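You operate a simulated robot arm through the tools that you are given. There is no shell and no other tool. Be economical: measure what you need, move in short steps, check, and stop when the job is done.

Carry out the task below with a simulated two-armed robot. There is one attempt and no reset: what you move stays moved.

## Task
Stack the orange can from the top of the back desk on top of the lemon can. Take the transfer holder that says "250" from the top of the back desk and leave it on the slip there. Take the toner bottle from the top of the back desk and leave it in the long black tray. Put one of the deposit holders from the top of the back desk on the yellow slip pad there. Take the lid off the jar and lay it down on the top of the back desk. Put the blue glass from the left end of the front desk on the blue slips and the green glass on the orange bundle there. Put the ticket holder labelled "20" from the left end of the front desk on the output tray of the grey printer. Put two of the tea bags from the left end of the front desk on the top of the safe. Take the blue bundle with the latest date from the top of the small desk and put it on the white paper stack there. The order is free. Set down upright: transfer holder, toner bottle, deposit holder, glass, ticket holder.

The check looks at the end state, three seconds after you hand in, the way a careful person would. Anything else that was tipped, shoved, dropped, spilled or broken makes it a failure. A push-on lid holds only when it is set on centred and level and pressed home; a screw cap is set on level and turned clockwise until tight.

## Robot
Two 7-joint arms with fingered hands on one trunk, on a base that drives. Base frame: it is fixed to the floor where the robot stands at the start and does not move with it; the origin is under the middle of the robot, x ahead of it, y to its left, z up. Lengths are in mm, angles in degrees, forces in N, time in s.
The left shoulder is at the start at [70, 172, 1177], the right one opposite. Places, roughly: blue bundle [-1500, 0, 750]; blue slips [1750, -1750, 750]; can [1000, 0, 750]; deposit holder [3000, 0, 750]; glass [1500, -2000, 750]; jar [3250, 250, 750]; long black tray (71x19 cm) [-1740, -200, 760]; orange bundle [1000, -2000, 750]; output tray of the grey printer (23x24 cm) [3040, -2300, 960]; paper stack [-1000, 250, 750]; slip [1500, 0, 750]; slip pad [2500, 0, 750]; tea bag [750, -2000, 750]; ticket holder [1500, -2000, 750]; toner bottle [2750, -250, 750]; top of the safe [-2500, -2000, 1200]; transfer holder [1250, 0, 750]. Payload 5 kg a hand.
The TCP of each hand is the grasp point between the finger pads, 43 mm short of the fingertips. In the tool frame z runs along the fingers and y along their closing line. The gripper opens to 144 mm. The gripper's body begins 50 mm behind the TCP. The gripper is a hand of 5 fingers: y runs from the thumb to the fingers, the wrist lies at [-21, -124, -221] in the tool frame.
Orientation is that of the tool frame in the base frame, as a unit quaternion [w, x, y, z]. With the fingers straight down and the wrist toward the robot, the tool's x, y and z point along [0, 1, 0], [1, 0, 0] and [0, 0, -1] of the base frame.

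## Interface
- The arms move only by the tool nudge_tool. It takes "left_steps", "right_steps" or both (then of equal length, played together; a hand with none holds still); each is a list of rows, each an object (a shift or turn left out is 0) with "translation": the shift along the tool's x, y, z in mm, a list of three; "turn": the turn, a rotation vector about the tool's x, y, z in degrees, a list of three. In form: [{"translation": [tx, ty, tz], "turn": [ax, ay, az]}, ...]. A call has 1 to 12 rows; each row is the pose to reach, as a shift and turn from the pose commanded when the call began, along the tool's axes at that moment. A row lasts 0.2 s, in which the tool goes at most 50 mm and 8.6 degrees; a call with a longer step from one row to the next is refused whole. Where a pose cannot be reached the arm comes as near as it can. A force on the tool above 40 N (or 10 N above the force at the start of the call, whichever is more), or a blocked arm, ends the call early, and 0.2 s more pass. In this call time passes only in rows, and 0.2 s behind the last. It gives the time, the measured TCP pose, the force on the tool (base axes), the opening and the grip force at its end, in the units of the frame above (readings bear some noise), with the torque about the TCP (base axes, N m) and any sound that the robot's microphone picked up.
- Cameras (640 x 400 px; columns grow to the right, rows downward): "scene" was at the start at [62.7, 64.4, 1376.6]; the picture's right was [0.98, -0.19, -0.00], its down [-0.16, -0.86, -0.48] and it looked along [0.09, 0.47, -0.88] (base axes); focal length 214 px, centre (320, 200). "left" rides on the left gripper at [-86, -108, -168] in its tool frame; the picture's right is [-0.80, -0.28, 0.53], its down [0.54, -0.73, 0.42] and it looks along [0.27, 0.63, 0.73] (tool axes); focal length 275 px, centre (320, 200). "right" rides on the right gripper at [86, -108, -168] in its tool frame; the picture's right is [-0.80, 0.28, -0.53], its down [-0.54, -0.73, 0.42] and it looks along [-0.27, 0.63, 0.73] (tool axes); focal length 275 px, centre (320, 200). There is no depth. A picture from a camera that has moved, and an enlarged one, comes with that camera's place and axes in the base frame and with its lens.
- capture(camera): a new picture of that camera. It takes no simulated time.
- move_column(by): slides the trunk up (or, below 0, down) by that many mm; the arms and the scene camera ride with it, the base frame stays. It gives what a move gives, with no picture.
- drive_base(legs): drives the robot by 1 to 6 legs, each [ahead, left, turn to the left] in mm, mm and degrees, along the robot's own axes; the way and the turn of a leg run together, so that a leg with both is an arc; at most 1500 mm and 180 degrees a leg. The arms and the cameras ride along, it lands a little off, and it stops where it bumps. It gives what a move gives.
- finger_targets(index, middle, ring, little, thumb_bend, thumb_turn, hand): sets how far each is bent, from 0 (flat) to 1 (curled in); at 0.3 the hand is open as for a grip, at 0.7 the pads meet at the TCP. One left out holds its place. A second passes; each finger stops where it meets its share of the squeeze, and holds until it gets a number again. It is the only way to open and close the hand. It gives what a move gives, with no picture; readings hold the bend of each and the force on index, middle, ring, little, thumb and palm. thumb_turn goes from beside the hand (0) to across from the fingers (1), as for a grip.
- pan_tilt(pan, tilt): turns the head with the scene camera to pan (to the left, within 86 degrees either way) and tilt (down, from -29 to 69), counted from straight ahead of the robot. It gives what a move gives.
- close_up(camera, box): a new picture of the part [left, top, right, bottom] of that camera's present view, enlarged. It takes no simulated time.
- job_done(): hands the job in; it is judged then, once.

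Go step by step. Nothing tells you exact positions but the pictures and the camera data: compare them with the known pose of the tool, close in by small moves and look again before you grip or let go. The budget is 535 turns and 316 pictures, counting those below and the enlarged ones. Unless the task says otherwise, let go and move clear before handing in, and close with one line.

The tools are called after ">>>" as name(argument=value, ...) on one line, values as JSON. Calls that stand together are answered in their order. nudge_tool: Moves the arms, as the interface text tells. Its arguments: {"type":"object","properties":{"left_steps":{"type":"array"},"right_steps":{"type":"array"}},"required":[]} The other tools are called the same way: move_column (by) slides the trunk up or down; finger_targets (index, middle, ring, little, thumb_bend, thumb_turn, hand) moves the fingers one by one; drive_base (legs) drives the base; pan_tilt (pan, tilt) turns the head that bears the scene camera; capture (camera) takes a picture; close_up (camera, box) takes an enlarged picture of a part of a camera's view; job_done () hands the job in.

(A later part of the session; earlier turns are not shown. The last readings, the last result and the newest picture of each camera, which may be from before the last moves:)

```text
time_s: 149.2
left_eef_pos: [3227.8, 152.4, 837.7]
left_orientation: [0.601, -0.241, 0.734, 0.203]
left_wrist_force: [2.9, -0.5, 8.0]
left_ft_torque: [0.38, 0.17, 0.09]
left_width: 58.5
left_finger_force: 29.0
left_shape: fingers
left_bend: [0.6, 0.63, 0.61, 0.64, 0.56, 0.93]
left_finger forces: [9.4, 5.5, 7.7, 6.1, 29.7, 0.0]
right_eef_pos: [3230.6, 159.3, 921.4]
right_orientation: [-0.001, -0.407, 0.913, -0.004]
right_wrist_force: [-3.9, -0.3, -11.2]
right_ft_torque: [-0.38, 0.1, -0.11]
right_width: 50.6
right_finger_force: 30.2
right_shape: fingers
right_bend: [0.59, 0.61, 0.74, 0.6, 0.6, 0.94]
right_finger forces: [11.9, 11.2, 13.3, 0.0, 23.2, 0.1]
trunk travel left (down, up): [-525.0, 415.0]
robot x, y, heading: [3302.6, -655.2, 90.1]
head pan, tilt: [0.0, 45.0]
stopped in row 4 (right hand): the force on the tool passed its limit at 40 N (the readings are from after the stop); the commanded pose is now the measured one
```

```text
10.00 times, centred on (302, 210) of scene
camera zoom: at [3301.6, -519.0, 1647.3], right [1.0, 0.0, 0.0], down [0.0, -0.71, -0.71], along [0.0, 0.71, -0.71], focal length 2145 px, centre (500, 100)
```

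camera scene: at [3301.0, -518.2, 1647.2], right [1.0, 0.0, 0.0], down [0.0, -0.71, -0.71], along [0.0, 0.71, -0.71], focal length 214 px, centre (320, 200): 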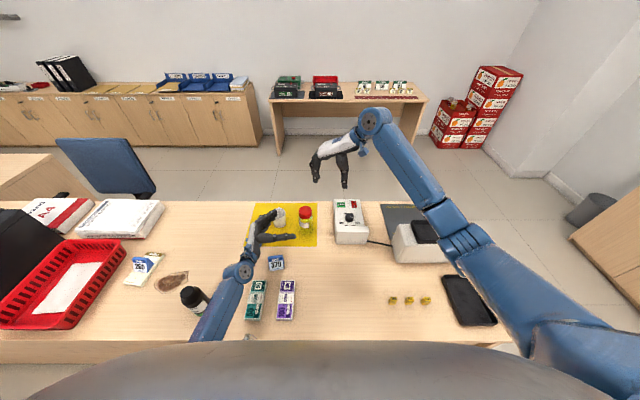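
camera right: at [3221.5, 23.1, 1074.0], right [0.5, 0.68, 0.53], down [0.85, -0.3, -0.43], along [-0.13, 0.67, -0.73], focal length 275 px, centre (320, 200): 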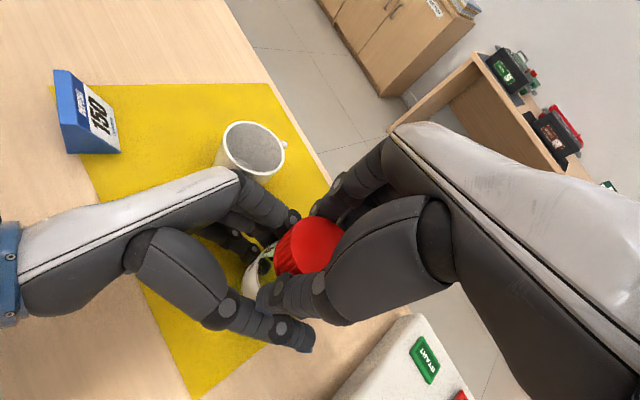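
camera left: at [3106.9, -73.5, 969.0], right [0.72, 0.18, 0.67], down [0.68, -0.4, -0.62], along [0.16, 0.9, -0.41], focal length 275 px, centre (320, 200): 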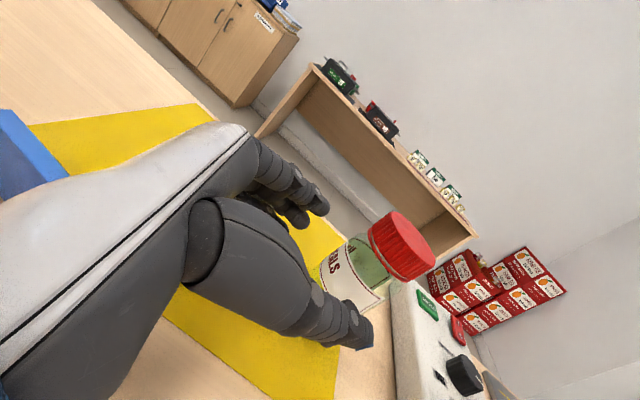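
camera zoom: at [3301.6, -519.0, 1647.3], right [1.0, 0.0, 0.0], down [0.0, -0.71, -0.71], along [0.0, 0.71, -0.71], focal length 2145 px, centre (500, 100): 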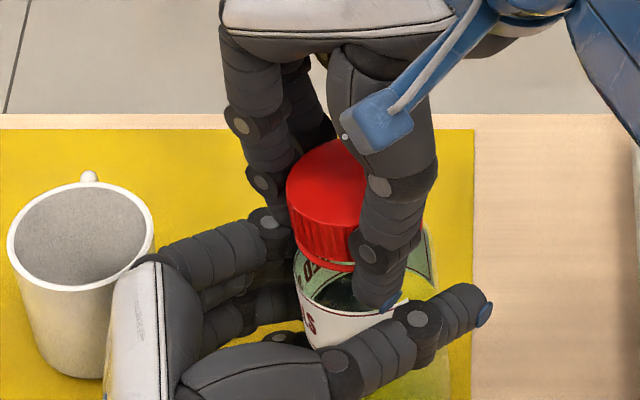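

The whole jar slid up ~10 mm in the left hand, so it is a screw cap. I loosen the left, set the jar back down, and grip harder with both.

>>> finger_targets(hand="left", index=0.48, middle=0.48, ring=0.48, little=0.48, thumb_bend=0.48)

>>> nudge_tool(left_steps="[{\"translation\": [4, 0, 0]}], \"right_steps_unused\": null")

>>> nudge_tool(right_steps=[{"translation": [0, 0, 4]}, {"translation": [0, 0, 8]}, {"translation": [0, 0, 11]}, {"translation": [0, 0, 14]}])

>>> close_up(camera="scene", box=[270, 190, 334, 230])

```text
time_s: 150.2
left_eef_pos: [3225.7, 151.7, 837.2]
left_orientation: [0.601, -0.242, 0.734, 0.203]
left_wrist_force: [0.8, 1.2, -0.1]
left_ft_torque: [0.01, -0.04, -0.04]
left_width: 85.2
left_finger_force: 0.2
left_shape: fingers
left_bend: [0.48, 0.48, 0.48, 0.48, 0.48, 0.97]
left_finger forces: [0.0, 0.1, 0.1, 0.1, 0.0, 0.0]
right_eef_pos: [3230.2, 159.8, 923.1]
right_orientation: [-0.001, -0.407, 0.914, -0.002]
right_wrist_force: [-0.4, 0.0, -2.2]
right_ft_torque: [0.0, 0.03, 0.03]
right_width: 49.9
right_finger_force: 31.4
right_shape: fingers
right_bend: [0.59, 0.61, 0.74, 0.6, 0.6, 0.94]
right_finger forces: [10.7, 11.0, 17.3, 0.0, 24.5, 0.0]
trunk travel left (down, up): [-525.0, 415.0]
robot x, y, heading: [3297.7, -650.1, 90.0]
head pan, tilt: [0.0, 45.0]
```

```text
refused: the rows could not be read
```

```text
time_s: 151.2
left_eef_pos: [3226.5, 151.8, 837.4]
left_orientation: [0.601, -0.242, 0.734, 0.203]
left_wrist_force: [0.6, 0.5, 0.1]
left_ft_torque: [0.02, 0.05, -0.01]
left_width: 85.4
left_finger_force: 0.0
left_shape: fingers
left_bend: [0.48, 0.48, 0.48, 0.48, 0.48, 0.97]
left_finger forces: [0.0, 0.0, 0.1, 0.0, 0.0, 0.1]
right_eef_pos: [3231.6, 159.5, 909.0]
right_orientation: [-0.001, -0.407, 0.914, -0.003]
right_wrist_force: [0.0, -1.0, -2.7]
right_ft_torque: [-0.02, 0.03, -0.01]
right_width: 49.9
right_finger_force: 32.2
right_shape: fingers
right_bend: [0.59, 0.61, 0.74, 0.6, 0.6, 0.94]
right_finger forces: [10.6, 11.0, 17.1, 0.1, 24.9, 0.1]
trunk travel left (down, up): [-525.0, 415.0]
robot x, y, heading: [3299.8, -646.5, 89.7]
head pan, tilt: [0.0, 45.0]
```

```text
10.00 times, centred on (302, 210) of scene
camera zoom: at [3301.6, -519.1, 1647.3], right [1.0, 0.0, 0.0], down [0.0, -0.71, -0.71], along [0.0, 0.71, -0.71], focal length 2145 px, centre (500, 100)
```

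zoom: 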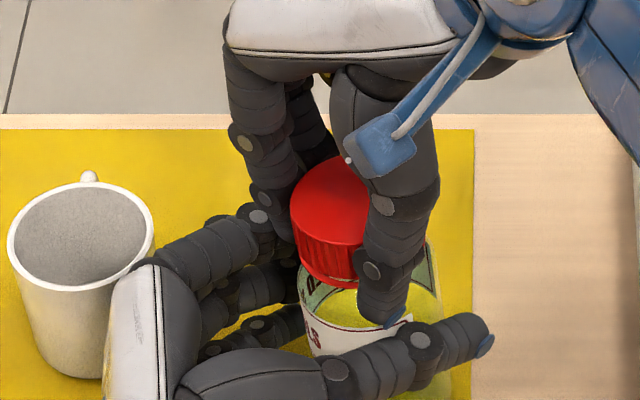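

>>> nudge_tool(right_steps=[{"translation": [0, 0, 2]}, {"translation": [0, 0, 4]}, {"translation": [0, 0, 5.5]}])

```text
time_s: 151.9
left_eef_pos: [3226.5, 150.7, 839.7]
left_orientation: [0.601, -0.242, 0.734, 0.204]
left_wrist_force: [0.1, 0.8, -0.5]
left_ft_torque: [0.0, -0.01, -0.03]
left_width: 85.4
left_finger_force: 0.1
left_shape: fingers
left_bend: [0.48, 0.48, 0.48, 0.48, 0.48, 0.97]
left_finger forces: [0.1, 0.0, 0.0, 0.0, 0.0, 0.0]
right_eef_pos: [3231.9, 158.6, 908.8]
right_orientation: [-0.001, -0.407, 0.914, 0.001]
right_wrist_force: [1.6, -1.5, 18.7]
right_ft_torque: [-0.17, -0.12, 0.01]
right_width: 50.2
right_finger_force: 36.6
right_shape: fingers
right_bend: [0.6, 0.61, 0.75, 0.6, 0.6, 0.94]
right_finger forces: [9.8, 13.0, 19.2, 0.0, 30.9, 0.0]
trunk travel left (down, up): [-525.0, 415.0]
robot x, y, heading: [3301.0, -652.8, 89.8]
head pan, tilt: [0.0, 45.0]
```

>>> finger_targets(hand="right", index=0.46, middle=0.46, ring=0.46, little=0.46, thumb_bend=0.46, thumb_turn=0.98)

>>> nudge_tool(left_steps=[{"translation": [3, 0, 0]}, {"translation": [6, 0, 0]}, {"translation": [6, 0, 0]}, {"translation": [6, 0, 0]}], right_steps=[{"translation": [0, 0, 0], "turn": [0, 0, 8]}, {"translation": [0, 0, 3], "turn": [0, 0, 16]}, {"translation": [0, 0, 5], "turn": [0, 0, 24]}, {"translation": [0, 0, 5], "turn": [0, 0, 32]}])

>>> finger_targets(hand="left", index=0.95, middle=0.95, ring=0.95, little=0.95, thumb_bend=0.95)

>>> close_up(camera="right", box=[180, 170, 400, 340])

>>> close_up(camera="scene", box=[270, 190, 334, 230])

```text
time_s: 152.9
left_eef_pos: [3226.5, 151.3, 838.1]
left_orientation: [0.601, -0.242, 0.735, 0.202]
left_wrist_force: [-9.4, 5.9, -5.1]
left_ft_torque: [-0.28, -0.35, 0.15]
left_width: 91.9
left_finger_force: 0.1
left_shape: fingers
left_bend: [0.44, 0.48, 0.48, 0.48, 0.48, 0.97]
left_finger forces: [0.0, 0.1, 0.1, 0.0, 0.1, 0.0]
right_eef_pos: [3231.9, 158.3, 904.4]
right_orientation: [-0.001, -0.407, 0.914, -0.003]
right_wrist_force: [8.9, -6.1, 5.3]
right_ft_torque: [-0.12, -0.26, -0.01]
right_width: 80.5
right_finger_force: 0.0
right_shape: fingers
right_bend: [0.53, 0.48, 0.46, 0.46, 0.46, 0.98]
right_finger forces: [0.0, 0.0, 0.0, 0.0, 0.0, 0.1]
trunk travel left (down, up): [-525.0, 415.0]
robot x, y, heading: [3298.9, -648.4, 90.0]
head pan, tilt: [0.0, 45.0]
```

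```text
time_s: 153.9
left_eef_pos: [3225.8, 151.3, 831.4]
left_orientation: [0.601, -0.241, 0.734, 0.203]
left_wrist_force: [-0.5, 0.0, 0.5]
left_ft_torque: [0.0, 0.03, 0.03]
left_width: 85.7
left_finger_force: 0.1
left_shape: fingers
left_bend: [0.48, 0.48, 0.48, 0.48, 0.48, 0.97]
left_finger forces: [0.0, 0.1, 0.0, 0.0, 0.0, 0.0]
right_eef_pos: [3229.5, 159.3, 901.3]
right_orientation: [-0.001, -0.137, 0.99, -0.002]
right_wrist_force: [0.3, -0.1, -0.5]
right_ft_torque: [0.01, 0.01, -0.01]
right_width: 92.4
right_finger_force: 0.0
right_shape: fingers
right_bend: [0.46, 0.46, 0.46, 0.46, 0.46, 0.98]
right_finger forces: [0.0, 0.0, 0.0, 0.0, 0.1, 0.0]
trunk travel left (down, up): [-525.0, 415.0]
robot x, y, heading: [3299.9, -649.8, 89.7]
head pan, tilt: [0.0, 45.0]
```

```text
time_s: 154.9
left_eef_pos: [3226.1, 151.0, 830.5]
left_orientation: [0.6, -0.242, 0.735, 0.203]
left_wrist_force: [-0.6, -0.9, -11.6]
left_ft_torque: [0.51, 0.2, -0.02]
left_width: 63.4
left_finger_force: 33.7
left_shape: fingers
left_bend: [0.57, 0.62, 0.65, 0.95, 0.54, 0.94]
left_finger forces: [10.8, 11.2, 11.4, 0.0, 34.0, 0.0]
right_eef_pos: [3230.3, 159.6, 900.5]
right_orientation: [-0.001, -0.139, 0.99, -0.002]
right_wrist_force: [-0.3, 0.3, 11.3]
right_ft_torque: [-0.7, -0.22, 0.0]
right_width: 96.3
right_finger_force: 0.1
right_shape: fingers
right_bend: [0.46, 0.46, 0.46, 0.46, 0.44, 0.98]
right_finger forces: [0.0, 0.0, 0.0, 0.0, 0.0, 0.0]
trunk travel left (down, up): [-525.0, 415.0]
robot x, y, heading: [3303.4, -657.1, 90.0]
head pan, tilt: [0.0, 45.0]
```

```text
2.35 times, centred on (290, 255) of right
camera zoom: at [3178.8, 33.5, 1069.4], right [0.69, 0.49, 0.53], down [0.72, -0.55, -0.42], along [0.08, 0.67, -0.73], focal length 648 px, centre (391, 71)
```

zoom: 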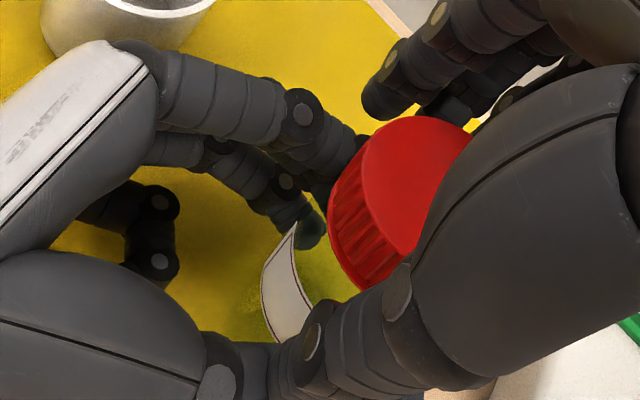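

```text
10.00 times, centred on (302, 210) of scene
camera zoom: at [3301.4, -519.4, 1647.3], right [1.0, 0.0, 0.0], down [0.0, -0.71, -0.71], along [0.0, 0.71, -0.71], focal length 2145 px, centre (500, 100)
```

zoom: 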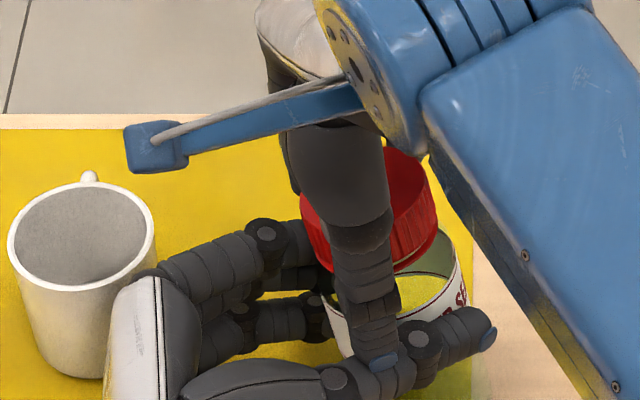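

The hard left squeeze pushed the jar askew. I loosen the left and let the jar settle upright.

>>> finger_targets(hand="left", index=0.46, middle=0.46, ring=0.46, little=0.46, thumb_bend=0.44, thumb_turn=0.98)

>>> nudge_tool(right_steps=[{"translation": [0, 0, -20]}, {"translation": [0, 0, -50]}, {"translation": [0, 0, -80]}])

>>> capture(camera="right")

>>> close_up(camera="scene", box=[270, 190, 334, 230])

```text
time_s: 155.9
left_eef_pos: [3226.1, 151.4, 829.5]
left_orientation: [0.601, -0.242, 0.734, 0.203]
left_wrist_force: [-0.2, 0.5, 0.0]
left_ft_torque: [-0.01, 0.0, 0.01]
left_width: 96.3
left_finger_force: 0.1
left_shape: fingers
left_bend: [0.46, 0.46, 0.46, 0.46, 0.44, 0.97]
left_finger forces: [0.1, 0.0, 0.1, 0.1, 0.0, 0.0]
right_eef_pos: [3230.5, 160.4, 899.8]
right_orientation: [0.0, -0.139, 0.99, -0.003]
right_wrist_force: [-1.0, -0.8, 0.7]
right_ft_torque: [0.03, -0.01, 0.0]
right_width: 93.6
right_finger_force: 0.0
right_shape: fingers
right_bend: [0.46, 0.46, 0.46, 0.46, 0.46, 0.98]
right_finger forces: [0.0, 0.0, 0.0, 0.1, 0.0, 0.1]
trunk travel left (down, up): [-525.0, 415.0]
robot x, y, heading: [3301.9, -653.5, 90.1]
head pan, tilt: [0.0, 45.0]
```

```text
time_s: 156.8
left_eef_pos: [3226.9, 151.0, 830.3]
left_orientation: [0.601, -0.242, 0.735, 0.202]
left_wrist_force: [0.0, 0.5, 0.5]
left_ft_torque: [-0.02, 0.0, 0.0]
left_width: 96.4
left_finger_force: 0.0
left_shape: fingers
left_bend: [0.46, 0.46, 0.46, 0.46, 0.44, 0.97]
left_finger forces: [0.0, 0.1, 0.1, 0.0, 0.1, 0.0]
right_eef_pos: [3230.2, 157.6, 978.5]
right_orientation: [0.0, -0.139, 0.99, -0.004]
right_wrist_force: [0.2, 0.0, -0.5]
right_ft_torque: [0.01, 0.03, 0.0]
right_width: 93.7
right_finger_force: 0.0
right_shape: fingers
right_bend: [0.46, 0.46, 0.46, 0.46, 0.46, 0.98]
right_finger forces: [0.0, 0.0, 0.0, 0.0, 0.0, 0.1]
trunk travel left (down, up): [-525.0, 415.0]
robot x, y, heading: [3298.6, -648.7, 89.8]
head pan, tilt: [0.0, 45.0]
```

```text
182 pictures are left
camera right: at [3178.6, 32.7, 1148.6], right [0.69, 0.5, 0.53], down [0.72, -0.55, -0.42], along [0.08, 0.67, -0.74], focal length 275 px, centre (320, 200)
```

right: 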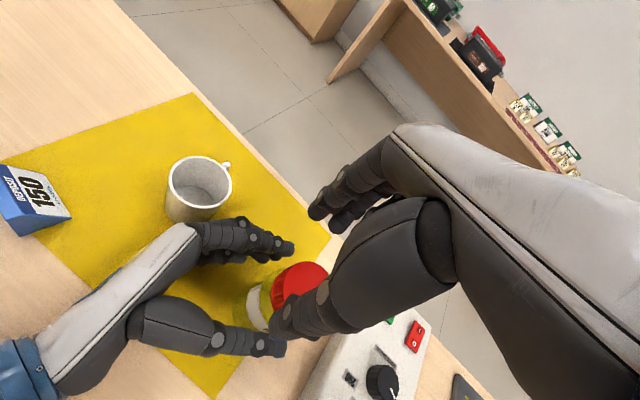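

```text
10.00 times, centred on (302, 210) of scene
camera zoom: at [3301.4, -519.7, 1647.3], right [1.0, 0.0, 0.0], down [0.0, -0.71, -0.71], along [0.0, 0.71, -0.71], focal length 2145 px, centre (500, 100)
```

zoom: 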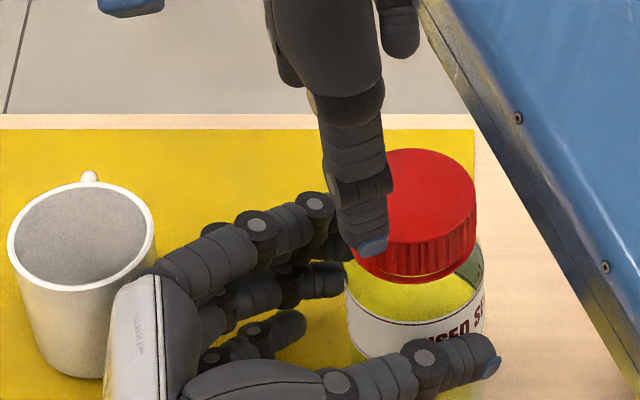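

>>> nudge_tool(left_steps=[{"translation": [-3, -4, 15]}, {"translation": [-6, -7, 30]}, {"translation": [-8, -7, 44]}])

>>> close_up(camera="scene", box=[270, 190, 334, 230])

>>> capture(camera="right")

```text
time_s: 157.6
left_eef_pos: [3266.3, 172.7, 830.2]
left_orientation: [0.601, -0.243, 0.734, 0.203]
left_wrist_force: [-0.7, -1.1, -0.8]
left_ft_torque: [0.02, -0.01, 0.0]
left_width: 96.4
left_finger_force: 0.0
left_shape: fingers
left_bend: [0.46, 0.46, 0.46, 0.46, 0.44, 0.97]
left_finger forces: [0.1, 0.0, 0.0, 0.1, 0.0, 0.0]
right_eef_pos: [3229.9, 159.4, 979.5]
right_orientation: [0.0, -0.14, 0.99, -0.004]
right_wrist_force: [1.0, -0.5, -0.9]
right_ft_torque: [0.0, 0.03, 0.0]
right_width: 93.1
right_finger_force: 0.1
right_shape: fingers
right_bend: [0.46, 0.46, 0.46, 0.46, 0.46, 0.98]
right_finger forces: [0.0, 0.0, 0.0, 0.0, 0.0, 0.1]
trunk travel left (down, up): [-525.0, 415.0]
robot x, y, heading: [3303.6, -651.7, 90.0]
head pan, tilt: [0.0, 45.0]
```

```text
10.00 times, centred on (302, 210) of scene
camera zoom: at [3302.0, -518.8, 1647.3], right [1.0, 0.0, 0.0], down [0.0, -0.71, -0.71], along [0.0, 0.71, -0.71], focal length 2145 px, centre (500, 100)
```

zoom: 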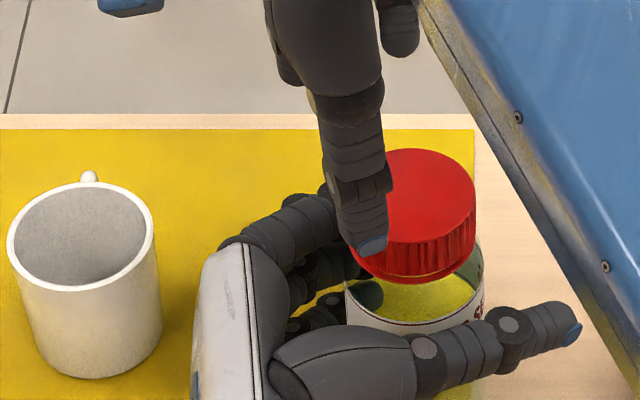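

```text
179 pictures are left
camera right: at [3178.8, 33.4, 1148.5], right [0.69, 0.5, 0.53], down [0.72, -0.55, -0.42], along [0.08, 0.67, -0.74], focal length 275 px, centre (320, 200)
```

right: 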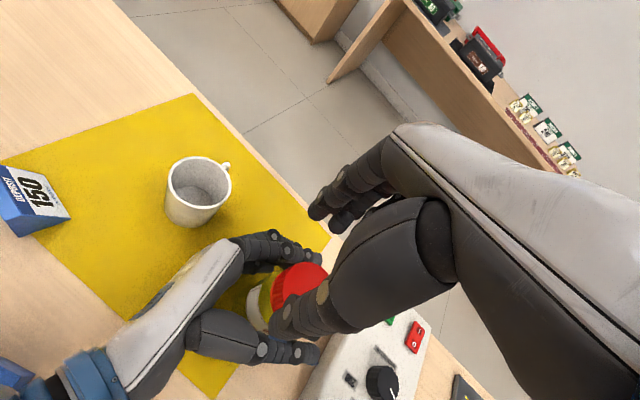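

>>> finger_targets(hand="left", index=0.72, middle=0.72, ring=0.72, little=0.72, thumb_bend=0.72)

>>> nudge_tool(right_steps=[{"translation": [-15, 2, -10]}, {"translation": [-30, 4, -10]}])

>>> close_up(camera="scene", box=[270, 190, 334, 230])

>>> capture(camera="right")

```text
time_s: 158.6
left_eef_pos: [3265.1, 172.4, 829.4]
left_orientation: [0.601, -0.242, 0.734, 0.203]
left_wrist_force: [-0.6, 0.9, 0.0]
left_ft_torque: [0.11, 0.04, -0.01]
left_width: 43.1
left_finger_force: 38.8
left_shape: fingers
left_bend: [0.72, 0.71, 0.71, 0.67, 0.63, 0.96]
left_finger forces: [16.3, 3.8, 8.1, 11.9, 38.1, 0.0]
right_eef_pos: [3229.7, 159.2, 979.8]
right_orientation: [0.0, -0.14, 0.99, -0.003]
right_wrist_force: [-1.0, -0.5, -0.2]
right_ft_torque: [0.03, 0.02, -0.02]
right_width: 93.6
right_finger_force: 0.0
right_shape: fingers
right_bend: [0.46, 0.46, 0.46, 0.46, 0.46, 0.98]
right_finger forces: [0.0, 0.0, 0.0, 0.0, 0.0, 0.1]
trunk travel left (down, up): [-525.0, 415.0]
robot x, y, heading: [3299.2, -649.7, 89.7]
head pan, tilt: [0.0, 45.0]
```

```text
time_s: 159.2
left_eef_pos: [3265.3, 170.9, 830.0]
left_orientation: [0.6, -0.242, 0.735, 0.202]
left_wrist_force: [-0.3, 0.5, -0.3]
left_ft_torque: [0.08, 0.03, 0.02]
left_width: 42.8
left_finger_force: 39.2
left_shape: fingers
left_bend: [0.72, 0.71, 0.71, 0.68, 0.63, 0.96]
left_finger forces: [16.2, 3.8, 8.1, 11.8, 38.1, 0.0]
right_eef_pos: [3260.3, 169.7, 988.9]
right_orientation: [-0.001, -0.14, 0.99, -0.002]
right_wrist_force: [-0.7, 0.8, -0.7]
right_ft_torque: [-0.01, 0.01, -0.03]
right_width: 93.6
right_finger_force: 0.1
right_shape: fingers
right_bend: [0.46, 0.46, 0.46, 0.46, 0.46, 0.98]
right_finger forces: [0.1, 0.0, 0.0, 0.0, 0.1, 0.1]
trunk travel left (down, up): [-525.0, 415.0]
robot x, y, heading: [3303.9, -649.7, 89.8]
head pan, tilt: [0.0, 45.0]
```

```text
10.00 times, centred on (302, 210) of scene
camera zoom: at [3302.1, -519.1, 1647.3], right [1.0, 0.0, 0.0], down [0.0, -0.71, -0.71], along [0.0, 0.71, -0.71], focal length 2145 px, centre (500, 100)
```

zoom: 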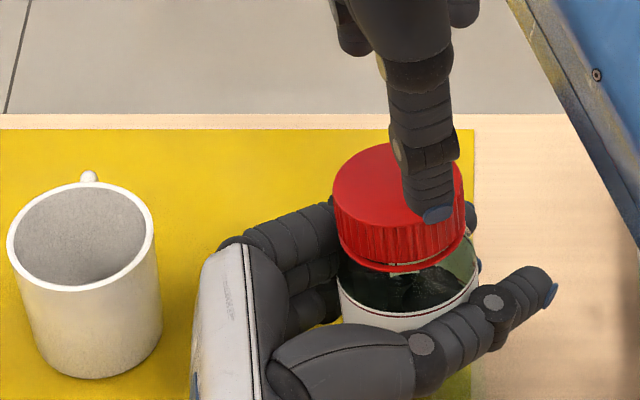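

```text
177 pictures are left
camera right: at [3207.4, 44.1, 1157.6], right [0.69, 0.5, 0.53], down [0.72, -0.55, -0.42], along [0.08, 0.67, -0.74], focal length 275 px, centre (320, 200)
```

right: 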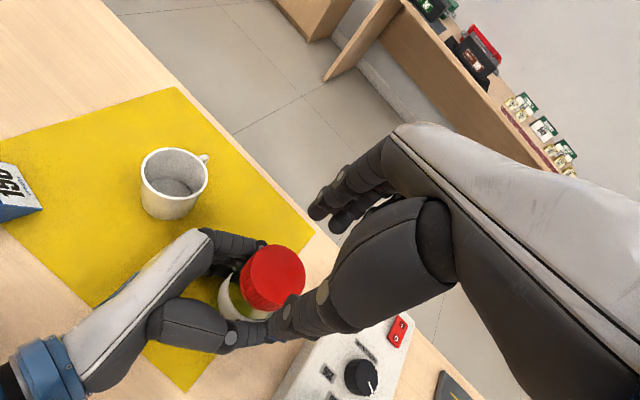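

The left now envelops the jar firmly (38 N). I regrip the lid centred at (3253,170) with a stronger squeeze.

>>> nudge_tool(right_steps=[{"translation": [6.5, 2.4, 30]}, {"translation": [6.5, 2.4, 60]}, {"translation": [6.5, 2.4, 76]}, {"translation": [6.5, 2.4, 85]}])

>>> finger_targets(hand="right", index=0.95, middle=0.95, thumb_bend=0.95)

>>> close_up(camera="right", box=[180, 170, 400, 340])

```text
time_s: 160.2
left_eef_pos: [3264.9, 170.3, 829.5]
left_orientation: [0.6, -0.242, 0.735, 0.202]
left_wrist_force: [0.4, 1.9, -1.8]
left_ft_torque: [0.8, 0.04, -0.07]
left_width: 42.9
left_finger_force: 40.2
left_shape: fingers
left_bend: [0.72, 0.71, 0.71, 0.68, 0.64, 0.96]
left_finger forces: [15.3, 3.7, 8.6, 13.1, 38.3, 0.0]
right_eef_pos: [3251.3, 172.0, 904.1]
right_orientation: [-0.001, -0.139, 0.99, -0.001]
right_wrist_force: [0.7, 1.0, 9.9]
right_ft_torque: [-0.58, -0.11, 0.02]
right_width: 94.9
right_finger_force: 0.0
right_shape: fingers
right_bend: [0.46, 0.46, 0.46, 0.46, 0.45, 0.98]
right_finger forces: [0.0, 0.1, 0.0, 0.0, 0.1, 0.0]
trunk travel left (down, up): [-525.0, 415.0]
robot x, y, heading: [3304.7, -651.0, 89.8]
head pan, tilt: [0.0, 45.0]
```

```text
time_s: 161.2
left_eef_pos: [3264.3, 169.9, 829.9]
left_orientation: [0.601, -0.242, 0.734, 0.202]
left_wrist_force: [-4.4, 2.3, -4.0]
left_ft_torque: [0.29, -0.33, 0.07]
left_width: 42.9
left_finger_force: 39.4
left_shape: fingers
left_bend: [0.72, 0.71, 0.71, 0.68, 0.64, 0.96]
left_finger forces: [18.5, 3.9, 8.8, 12.2, 35.2, 0.1]
right_eef_pos: [3250.0, 171.9, 904.1]
right_orientation: [-0.001, -0.139, 0.99, -0.002]
right_wrist_force: [5.2, 0.1, 13.9]
right_ft_torque: [-0.16, -0.11, -0.16]
right_width: 60.6
right_finger_force: 23.5
right_shape: fingers
right_bend: [0.6, 0.61, 0.46, 0.46, 0.54, 0.99]
right_finger forces: [12.4, 10.3, 0.0, 0.1, 24.5, 0.0]
trunk travel left (down, up): [-525.0, 415.0]
robot x, y, heading: [3301.2, -650.0, 89.9]
head pan, tilt: [0.0, 45.0]
```

```text
2.35 times, centred on (290, 255) of right
camera zoom: at [3199.4, 44.0, 1072.8], right [0.69, 0.49, 0.53], down [0.72, -0.55, -0.42], along [0.08, 0.67, -0.73], focal length 648 px, centre (391, 71)
```

zoom: 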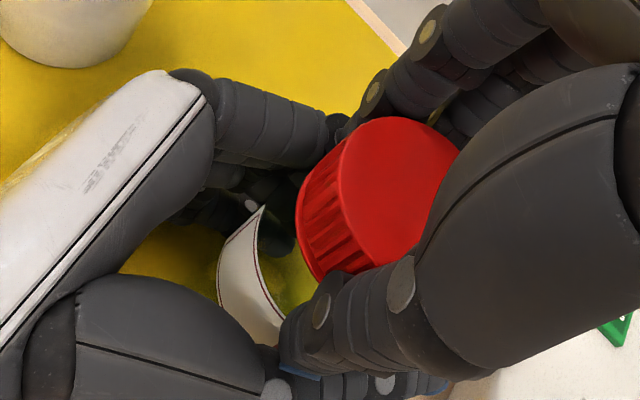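

>>> nudge_tool(right_steps=[{"translation": [0, 0, -3]}])

>>> finger_targets(hand="right", ring=0.85, little=0.85)

>>> nudge_tool(right_steps=[{"turn": [0, 0, -6]}, {"turn": [0, 0, -12]}, {"turn": [0, 0, -18]}, {"turn": [0, 0, -24]}, {"turn": [0, 0, -30]}, {"turn": [0, 0, -36]}])

>>> close_up(camera="right", box=[180, 170, 400, 340])

>>> close_up(camera="scene", box=[270, 190, 334, 230])

```text
time_s: 161.6
left_eef_pos: [3266.0, 171.1, 830.0]
left_orientation: [0.602, -0.242, 0.734, 0.202]
left_wrist_force: [-3.1, -3.8, -0.1]
left_ft_torque: [0.09, -0.11, 0.11]
left_width: 42.8
left_finger_force: 38.0
left_shape: fingers
left_bend: [0.72, 0.71, 0.71, 0.68, 0.64, 0.96]
left_finger forces: [16.8, 3.5, 7.6, 10.5, 37.2, 0.0]
right_eef_pos: [3252.8, 170.5, 904.9]
right_orientation: [-0.001, -0.14, 0.99, -0.003]
right_wrist_force: [2.5, 3.7, 0.1]
right_ft_torque: [0.21, -0.03, -0.1]
right_width: 60.3
right_finger_force: 19.5
right_shape: fingers
right_bend: [0.59, 0.61, 0.46, 0.46, 0.55, 0.99]
right_finger forces: [11.4, 10.2, 0.0, 0.1, 17.5, 0.0]
trunk travel left (down, up): [-525.0, 415.0]
robot x, y, heading: [3300.9, -655.1, 89.8]
head pan, tilt: [0.0, 45.0]
```

```text
time_s: 162.6
left_eef_pos: [3265.5, 171.5, 831.4]
left_orientation: [0.602, -0.242, 0.734, 0.203]
left_wrist_force: [-1.8, -5.4, 4.6]
left_ft_torque: [0.24, -0.45, -0.12]
left_width: 42.5
left_finger_force: 38.1
left_shape: fingers
left_bend: [0.72, 0.71, 0.71, 0.68, 0.64, 0.96]
left_finger forces: [16.4, 3.5, 8.6, 10.8, 37.3, 0.1]
right_eef_pos: [3252.8, 170.0, 905.3]
right_orientation: [0.0, -0.138, 0.99, -0.004]
right_wrist_force: [3.3, 5.3, -5.2]
right_ft_torque: [0.19, 0.3, 0.2]
right_width: 59.7
right_finger_force: 22.8
right_shape: fingers
right_bend: [0.59, 0.61, 0.73, 0.85, 0.55, 0.99]
right_finger forces: [10.8, 8.0, 9.4, 0.0, 17.6, 0.1]
trunk travel left (down, up): [-525.0, 415.0]
robot x, y, heading: [3305.3, -648.2, 90.0]
head pan, tilt: [0.0, 45.0]
```

```text
time_s: 163.9
left_eef_pos: [3265.1, 171.2, 829.5]
left_orientation: [0.601, -0.242, 0.734, 0.202]
left_wrist_force: [-0.5, 2.2, 2.1]
left_ft_torque: [0.03, 0.12, 0.92]
left_width: 41.4
left_finger_force: 35.0
left_shape: fingers
left_bend: [0.72, 0.71, 0.71, 0.69, 0.65, 0.96]
left_finger forces: [14.1, 2.8, 5.8, 8.9, 37.3, 0.1]
right_eef_pos: [3250.9, 171.9, 907.9]
right_orientation: [-0.002, -0.439, 0.898, -0.003]
right_wrist_force: [-0.8, -2.1, -0.4]
right_ft_torque: [-0.11, 0.06, -0.94]
right_width: 55.2
right_finger_force: 26.0
right_shape: fingers
right_bend: [0.6, 0.64, 0.75, 0.85, 0.58, 0.92]
right_finger forces: [17.4, 9.7, 0.0, 0.0, 24.4, 0.0]
trunk travel left (down, up): [-525.0, 415.0]
robot x, y, heading: [3300.6, -650.7, 89.8]
head pan, tilt: [0.0, 45.0]
```

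```text
2.35 times, centred on (290, 255) of right
camera zoom: at [3284.9, 39.1, 1076.0], right [0.27, 0.81, 0.53], down [0.91, -0.02, -0.42], along [-0.33, 0.59, -0.73], focal length 648 px, centre (391, 71)
```

zoom: 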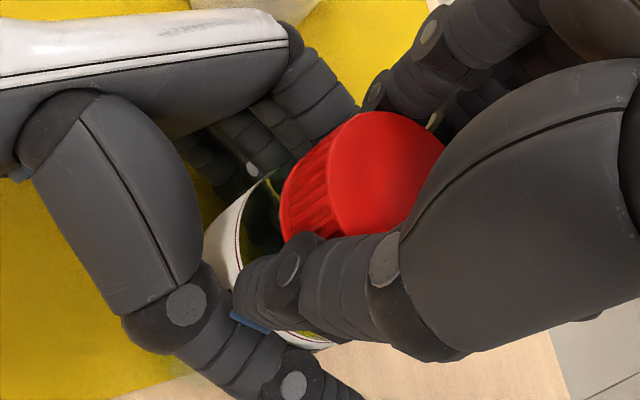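

```text
10.00 times, centred on (302, 210) of scene
camera zoom: at [3301.7, -519.1, 1647.3], right [1.0, 0.0, 0.0], down [0.0, -0.71, -0.71], along [0.0, 0.71, -0.71], focal length 2145 px, centre (500, 100)
```

zoom: 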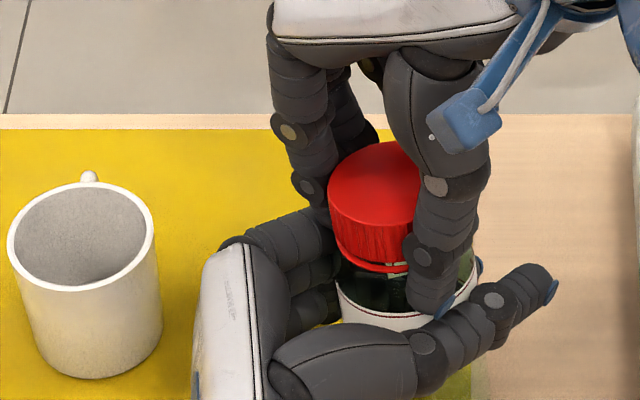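

The lid is coming up – a gap to its retaining ring appears. I keep turning.

>>> nudge_tool(right_steps=[{"translation": [0, 0, 0], "turn": [0, 0, -7]}, {"translation": [0, 0, 0], "turn": [0, 0, -14]}, {"translation": [0, 0, 0], "turn": [0, 0, -21]}, {"translation": [0, 0, -0.5], "turn": [0, 0, -28]}, {"translation": [0, 0, -0.5], "turn": [0, 0, -35]}])

>>> close_up(camera="scene", box=[270, 190, 334, 230])

```text
time_s: 165.2
left_eef_pos: [3267.6, 170.3, 830.3]
left_orientation: [0.601, -0.241, 0.735, 0.202]
left_wrist_force: [13.7, 10.9, 0.3]
left_ft_torque: [-0.1, 0.44, 1.09]
left_width: 41.4
left_finger_force: 35.9
left_shape: fingers
left_bend: [0.72, 0.71, 0.71, 0.69, 0.65, 0.96]
left_finger forces: [16.8, 2.5, 5.1, 8.5, 38.7, 0.0]
right_eef_pos: [3251.1, 170.8, 907.3]
right_orientation: [-0.004, -0.689, 0.725, -0.003]
right_wrist_force: [-13.1, -8.8, 2.9]
right_ft_torque: [-0.45, 0.42, -1.23]
right_width: 51.0
right_finger_force: 30.7
right_shape: fingers
right_bend: [0.57, 0.63, 0.75, 0.85, 0.63, 0.89]
right_finger forces: [17.7, 13.0, 0.0, 0.0, 30.3, 0.0]
trunk travel left (down, up): [-525.0, 415.0]
robot x, y, heading: [3299.0, -649.9, 89.7]
head pan, tilt: [0.0, 45.0]
```

```text
10.00 times, centred on (302, 210) of scene
camera zoom: at [3301.4, -519.4, 1647.4], right [1.0, 0.0, 0.0], down [0.0, -0.71, -0.71], along [0.0, 0.71, -0.71], focal length 2145 px, centre (500, 100)
```

zoom: 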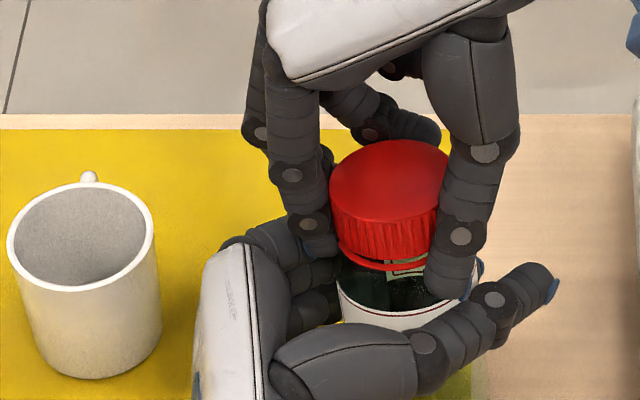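

>>> finger_targets(hand="right", index=0.46, middle=0.46, ring=0.46, little=0.46, thumb_bend=0.46, thumb_turn=0.98)

>>> nudge_tool(right_steps=[{"translation": [0, 0, -1], "turn": [0, 0, 8]}, {"translation": [0, 0, -1], "turn": [0, 0, 16]}, {"translation": [0, 0, -1], "turn": [0, 0, 24]}, {"translation": [0, 0, -1], "turn": [0, 0, 32]}, {"translation": [0, 0, -1], "turn": [0, 0, 40]}, {"translation": [0, 0, -1], "turn": [0, 0, 48]}, {"translation": [0, 0, -1], "turn": [0, 0, 56]}, {"translation": [0, 0, -1], "turn": [0, 0, 64]}, {"translation": [0, 0, -1], "turn": [0, 0, 72]}])

>>> finger_targets(hand="right", index=0.95, middle=0.95, ring=0.85, little=0.85, thumb_bend=0.95)

>>> nudge_tool(right_steps=[{"turn": [0, 0, -8]}, {"turn": [0, 0, -16]}, {"turn": [0, 0, -24]}, {"turn": [0, 0, -32]}, {"turn": [0, 0, -40]}, {"turn": [0, 0, -48]}, {"turn": [0, 0, -56]}, {"turn": [0, 0, -64]}, {"turn": [0, 0, -72]}])

>>> close_up(camera="scene", box=[270, 190, 334, 230])

```text
time_s: 166.2
left_eef_pos: [3263.8, 170.8, 828.6]
left_orientation: [0.6, -0.243, 0.735, 0.203]
left_wrist_force: [-18.9, 4.1, -2.1]
left_ft_torque: [-0.09, -0.64, -0.09]
left_width: 41.3
left_finger_force: 32.3
left_shape: fingers
left_bend: [0.72, 0.71, 0.71, 0.69, 0.66, 0.96]
left_finger forces: [13.9, 2.6, 5.6, 10.2, 31.4, 0.0]
right_eef_pos: [3251.9, 171.9, 908.4]
right_orientation: [0.0, -0.689, 0.725, -0.002]
right_wrist_force: [15.3, -3.3, 10.6]
right_ft_torque: [-0.08, -0.26, 0.05]
right_width: 80.9
right_finger_force: 0.1
right_shape: fingers
right_bend: [0.53, 0.5, 0.46, 0.46, 0.46, 0.98]
right_finger forces: [0.1, 0.0, 0.1, 0.0, 0.0, 0.0]
trunk travel left (down, up): [-525.0, 415.0]
robot x, y, heading: [3300.0, -652.4, 90.1]
head pan, tilt: [0.0, 45.0]
```

```text
time_s: 168.2
left_eef_pos: [3265.0, 171.6, 830.0]
left_orientation: [0.601, -0.242, 0.734, 0.204]
left_wrist_force: [1.9, -0.3, 1.8]
left_ft_torque: [0.03, -0.11, 0.01]
left_width: 41.1
left_finger_force: 35.4
left_shape: fingers
left_bend: [0.72, 0.71, 0.71, 0.69, 0.67, 0.96]
left_finger forces: [16.6, 2.9, 6.4, 9.6, 34.5, 0.0]
right_eef_pos: [3251.1, 172.0, 908.5]
right_orientation: [0.0, -0.13, 0.992, -0.003]
right_wrist_force: [-0.5, -0.1, -1.1]
right_ft_torque: [0.03, -0.02, 0.0]
right_width: 92.7
right_finger_force: 0.1
right_shape: fingers
right_bend: [0.46, 0.46, 0.46, 0.46, 0.46, 0.98]
right_finger forces: [0.0, 0.1, 0.0, 0.0, 0.1, 0.0]
trunk travel left (down, up): [-525.0, 415.0]
robot x, y, heading: [3300.1, -650.9, 89.8]
head pan, tilt: [0.0, 45.0]
```

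```text
time_s: 169.2
left_eef_pos: [3264.9, 170.3, 829.7]
left_orientation: [0.601, -0.241, 0.734, 0.203]
left_wrist_force: [-1.7, -0.8, 3.5]
left_ft_torque: [0.28, 0.02, 0.05]
left_width: 40.5
left_finger_force: 34.9
left_shape: fingers
left_bend: [0.72, 0.71, 0.71, 0.68, 0.67, 0.96]
left_finger forces: [16.1, 2.6, 6.6, 10.5, 34.7, 0.0]
right_eef_pos: [3251.9, 172.9, 909.3]
right_orientation: [0.0, -0.131, 0.991, -0.002]
right_wrist_force: [3.8, -0.5, 0.2]
right_ft_torque: [-0.37, -0.24, -0.02]
right_width: 60.5
right_finger_force: 19.9
right_shape: fingers
right_bend: [0.58, 0.63, 0.85, 0.85, 0.55, 0.99]
right_finger forces: [9.3, 9.9, 0.0, 0.0, 20.6, 0.0]
trunk travel left (down, up): [-525.0, 415.0]
robot x, y, heading: [3302.2, -648.1, 89.9]
head pan, tilt: [0.0, 45.0]
```

```text
time_s: 171.2
left_eef_pos: [3266.1, 172.3, 830.0]
left_orientation: [0.602, -0.242, 0.734, 0.203]
left_wrist_force: [16.9, 12.1, 2.3]
left_ft_torque: [-0.26, 0.53, 1.13]
left_width: 40.9
left_finger_force: 35.1
left_shape: fingers
left_bend: [0.72, 0.72, 0.71, 0.69, 0.65, 0.96]
left_finger forces: [17.2, 1.7, 4.6, 8.3, 38.7, 0.1]
right_eef_pos: [3250.6, 172.8, 907.1]
right_orientation: [-0.004, -0.688, 0.726, -0.001]
right_wrist_force: [-15.8, -12.0, 0.1]
right_ft_torque: [-0.58, 0.55, -1.34]
right_width: 49.1
right_finger_force: 31.0
right_shape: fingers
right_bend: [0.57, 0.63, 0.85, 0.85, 0.63, 0.89]
right_finger forces: [15.6, 14.9, 0.0, 0.0, 31.6, 0.0]
trunk travel left (down, up): [-525.0, 415.0]
robot x, y, heading: [3302.9, -652.6, 90.1]
head pan, tilt: [0.0, 45.0]
```

```text
10.00 times, centred on (302, 210) of scene
camera zoom: at [3301.3, -519.3, 1647.4], right [1.0, 0.0, 0.0], down [0.0, -0.71, -0.71], along [0.0, 0.71, -0.71], focal length 2145 px, centre (500, 100)
```

zoom: 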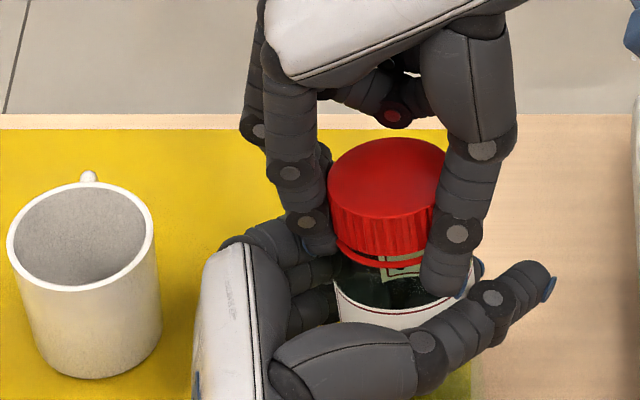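

>>> close_up(camera="scene", box=[300, 202, 324, 217])

>>> finger_targets(hand="right", index=0.46, middle=0.46, ring=0.46, little=0.46, thumb_bend=0.46, thumb_turn=0.98)

>>> close_up(camera="scene", box=[300, 202, 324, 217])

```text
16.00 times, centred on (312, 210) of scene
camera zoom: at [3301.3, -519.3, 1647.4], right [1.0, 0.0, 0.0], down [0.0, -0.71, -0.71], along [0.0, 0.71, -0.71], focal length 3432 px, centre (448, 48)
```

zoom: 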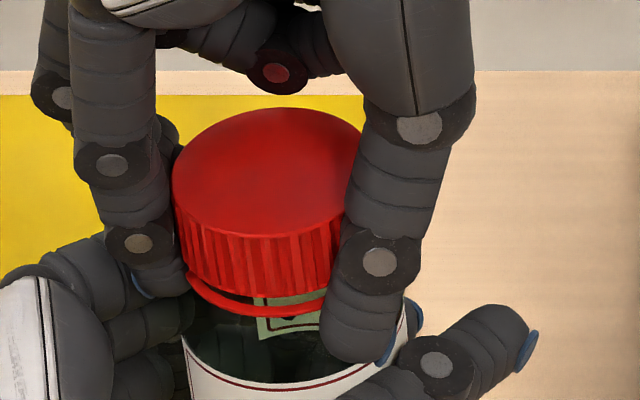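

```text
time_s: 172.2
left_eef_pos: [3263.3, 170.6, 829.4]
left_orientation: [0.6, -0.243, 0.735, 0.202]
left_wrist_force: [-13.0, 2.9, 0.9]
left_ft_torque: [0.06, -0.28, -0.11]
left_width: 40.1
left_finger_force: 31.8
left_shape: fingers
left_bend: [0.72, 0.72, 0.71, 0.69, 0.67, 0.96]
left_finger forces: [15.2, 1.8, 5.0, 10.5, 30.4, 0.1]
right_eef_pos: [3251.6, 171.9, 908.8]
right_orientation: [-0.002, -0.689, 0.725, -0.001]
right_wrist_force: [8.1, -1.8, 9.6]
right_ft_torque: [-0.07, 0.05, 0.11]
right_width: 80.2
right_finger_force: 0.0
right_shape: fingers
right_bend: [0.53, 0.46, 0.46, 0.46, 0.46, 0.98]
right_finger forces: [0.0, 0.1, 0.0, 0.0, 0.1, 0.0]
trunk travel left (down, up): [-525.0, 415.0]
robot x, y, heading: [3301.9, -651.8, 90.0]
head pan, tilt: [0.0, 45.0]
```

```text
16.00 times, centred on (312, 210) of scene
camera zoom: at [3300.9, -520.7, 1647.5], right [1.0, 0.0, 0.0], down [0.0, -0.71, -0.71], along [0.0, 0.71, -0.71], focal length 3432 px, centre (448, 48)
```

zoom: 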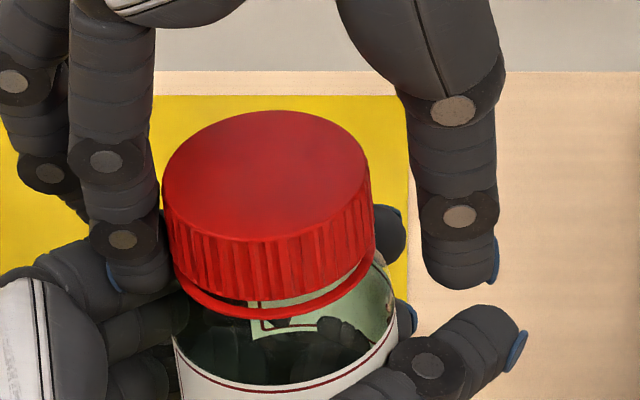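

>>> nudge_tool(right_steps=[{"translation": [0, 0, -30]}, {"translation": [0, 0, -70]}, {"translation": [0, 0, -110]}])

>>> close_up(camera="scene", box=[304, 203, 320, 213])

>>> capture(camera="right")

```text
time_s: 172.9
left_eef_pos: [3266.3, 171.3, 830.1]
left_orientation: [0.601, -0.241, 0.734, 0.202]
left_wrist_force: [1.8, 0.3, 5.6]
left_ft_torque: [0.06, -0.08, 0.0]
left_width: 40.1
left_finger_force: 33.1
left_shape: fingers
left_bend: [0.72, 0.72, 0.71, 0.69, 0.67, 0.96]
left_finger forces: [16.7, 2.1, 5.9, 9.3, 32.4, 0.0]
right_eef_pos: [3251.2, 170.9, 1017.9]
right_orientation: [-0.001, -0.688, 0.726, -0.002]
right_wrist_force: [0.1, -0.3, -0.7]
right_ft_torque: [0.0, 0.01, 0.01]
right_width: 92.2
right_finger_force: 0.1
right_shape: fingers
right_bend: [0.46, 0.46, 0.46, 0.46, 0.46, 0.98]
right_finger forces: [0.1, 0.0, 0.0, 0.0, 0.0, 0.0]
trunk travel left (down, up): [-525.0, 415.0]
robot x, y, heading: [3302.2, -651.2, 89.8]
head pan, tilt: [0.0, 45.0]
```

```text
16.00 times, centred on (312, 208) of scene
camera zoom: at [3302.0, -520.3, 1647.3], right [1.0, 0.0, 0.0], down [0.0, -0.71, -0.71], along [0.0, 0.71, -0.71], focal length 3432 px, centre (448, 72)
```

zoom: 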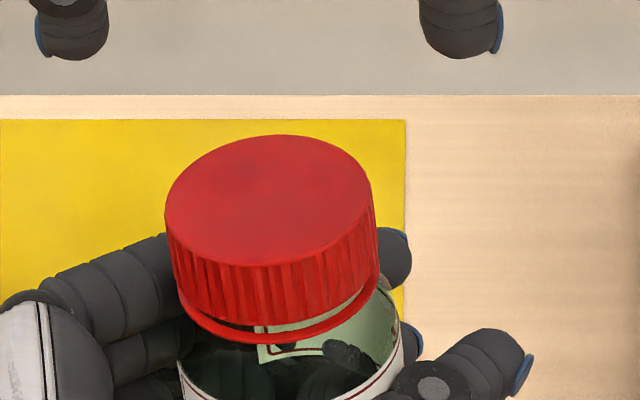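

```text
168 pictures are left
camera right: at [3356.7, 81.1, 1187.1], right [-0.24, 0.81, 0.53], down [0.75, 0.5, -0.43], along [-0.61, 0.3, -0.73], focal length 275 px, centre (320, 200)
```

right: 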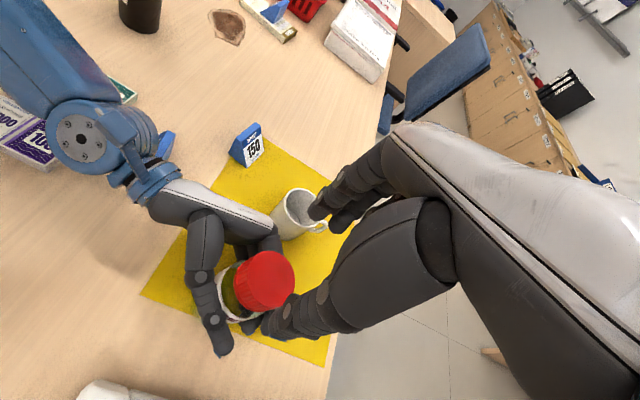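

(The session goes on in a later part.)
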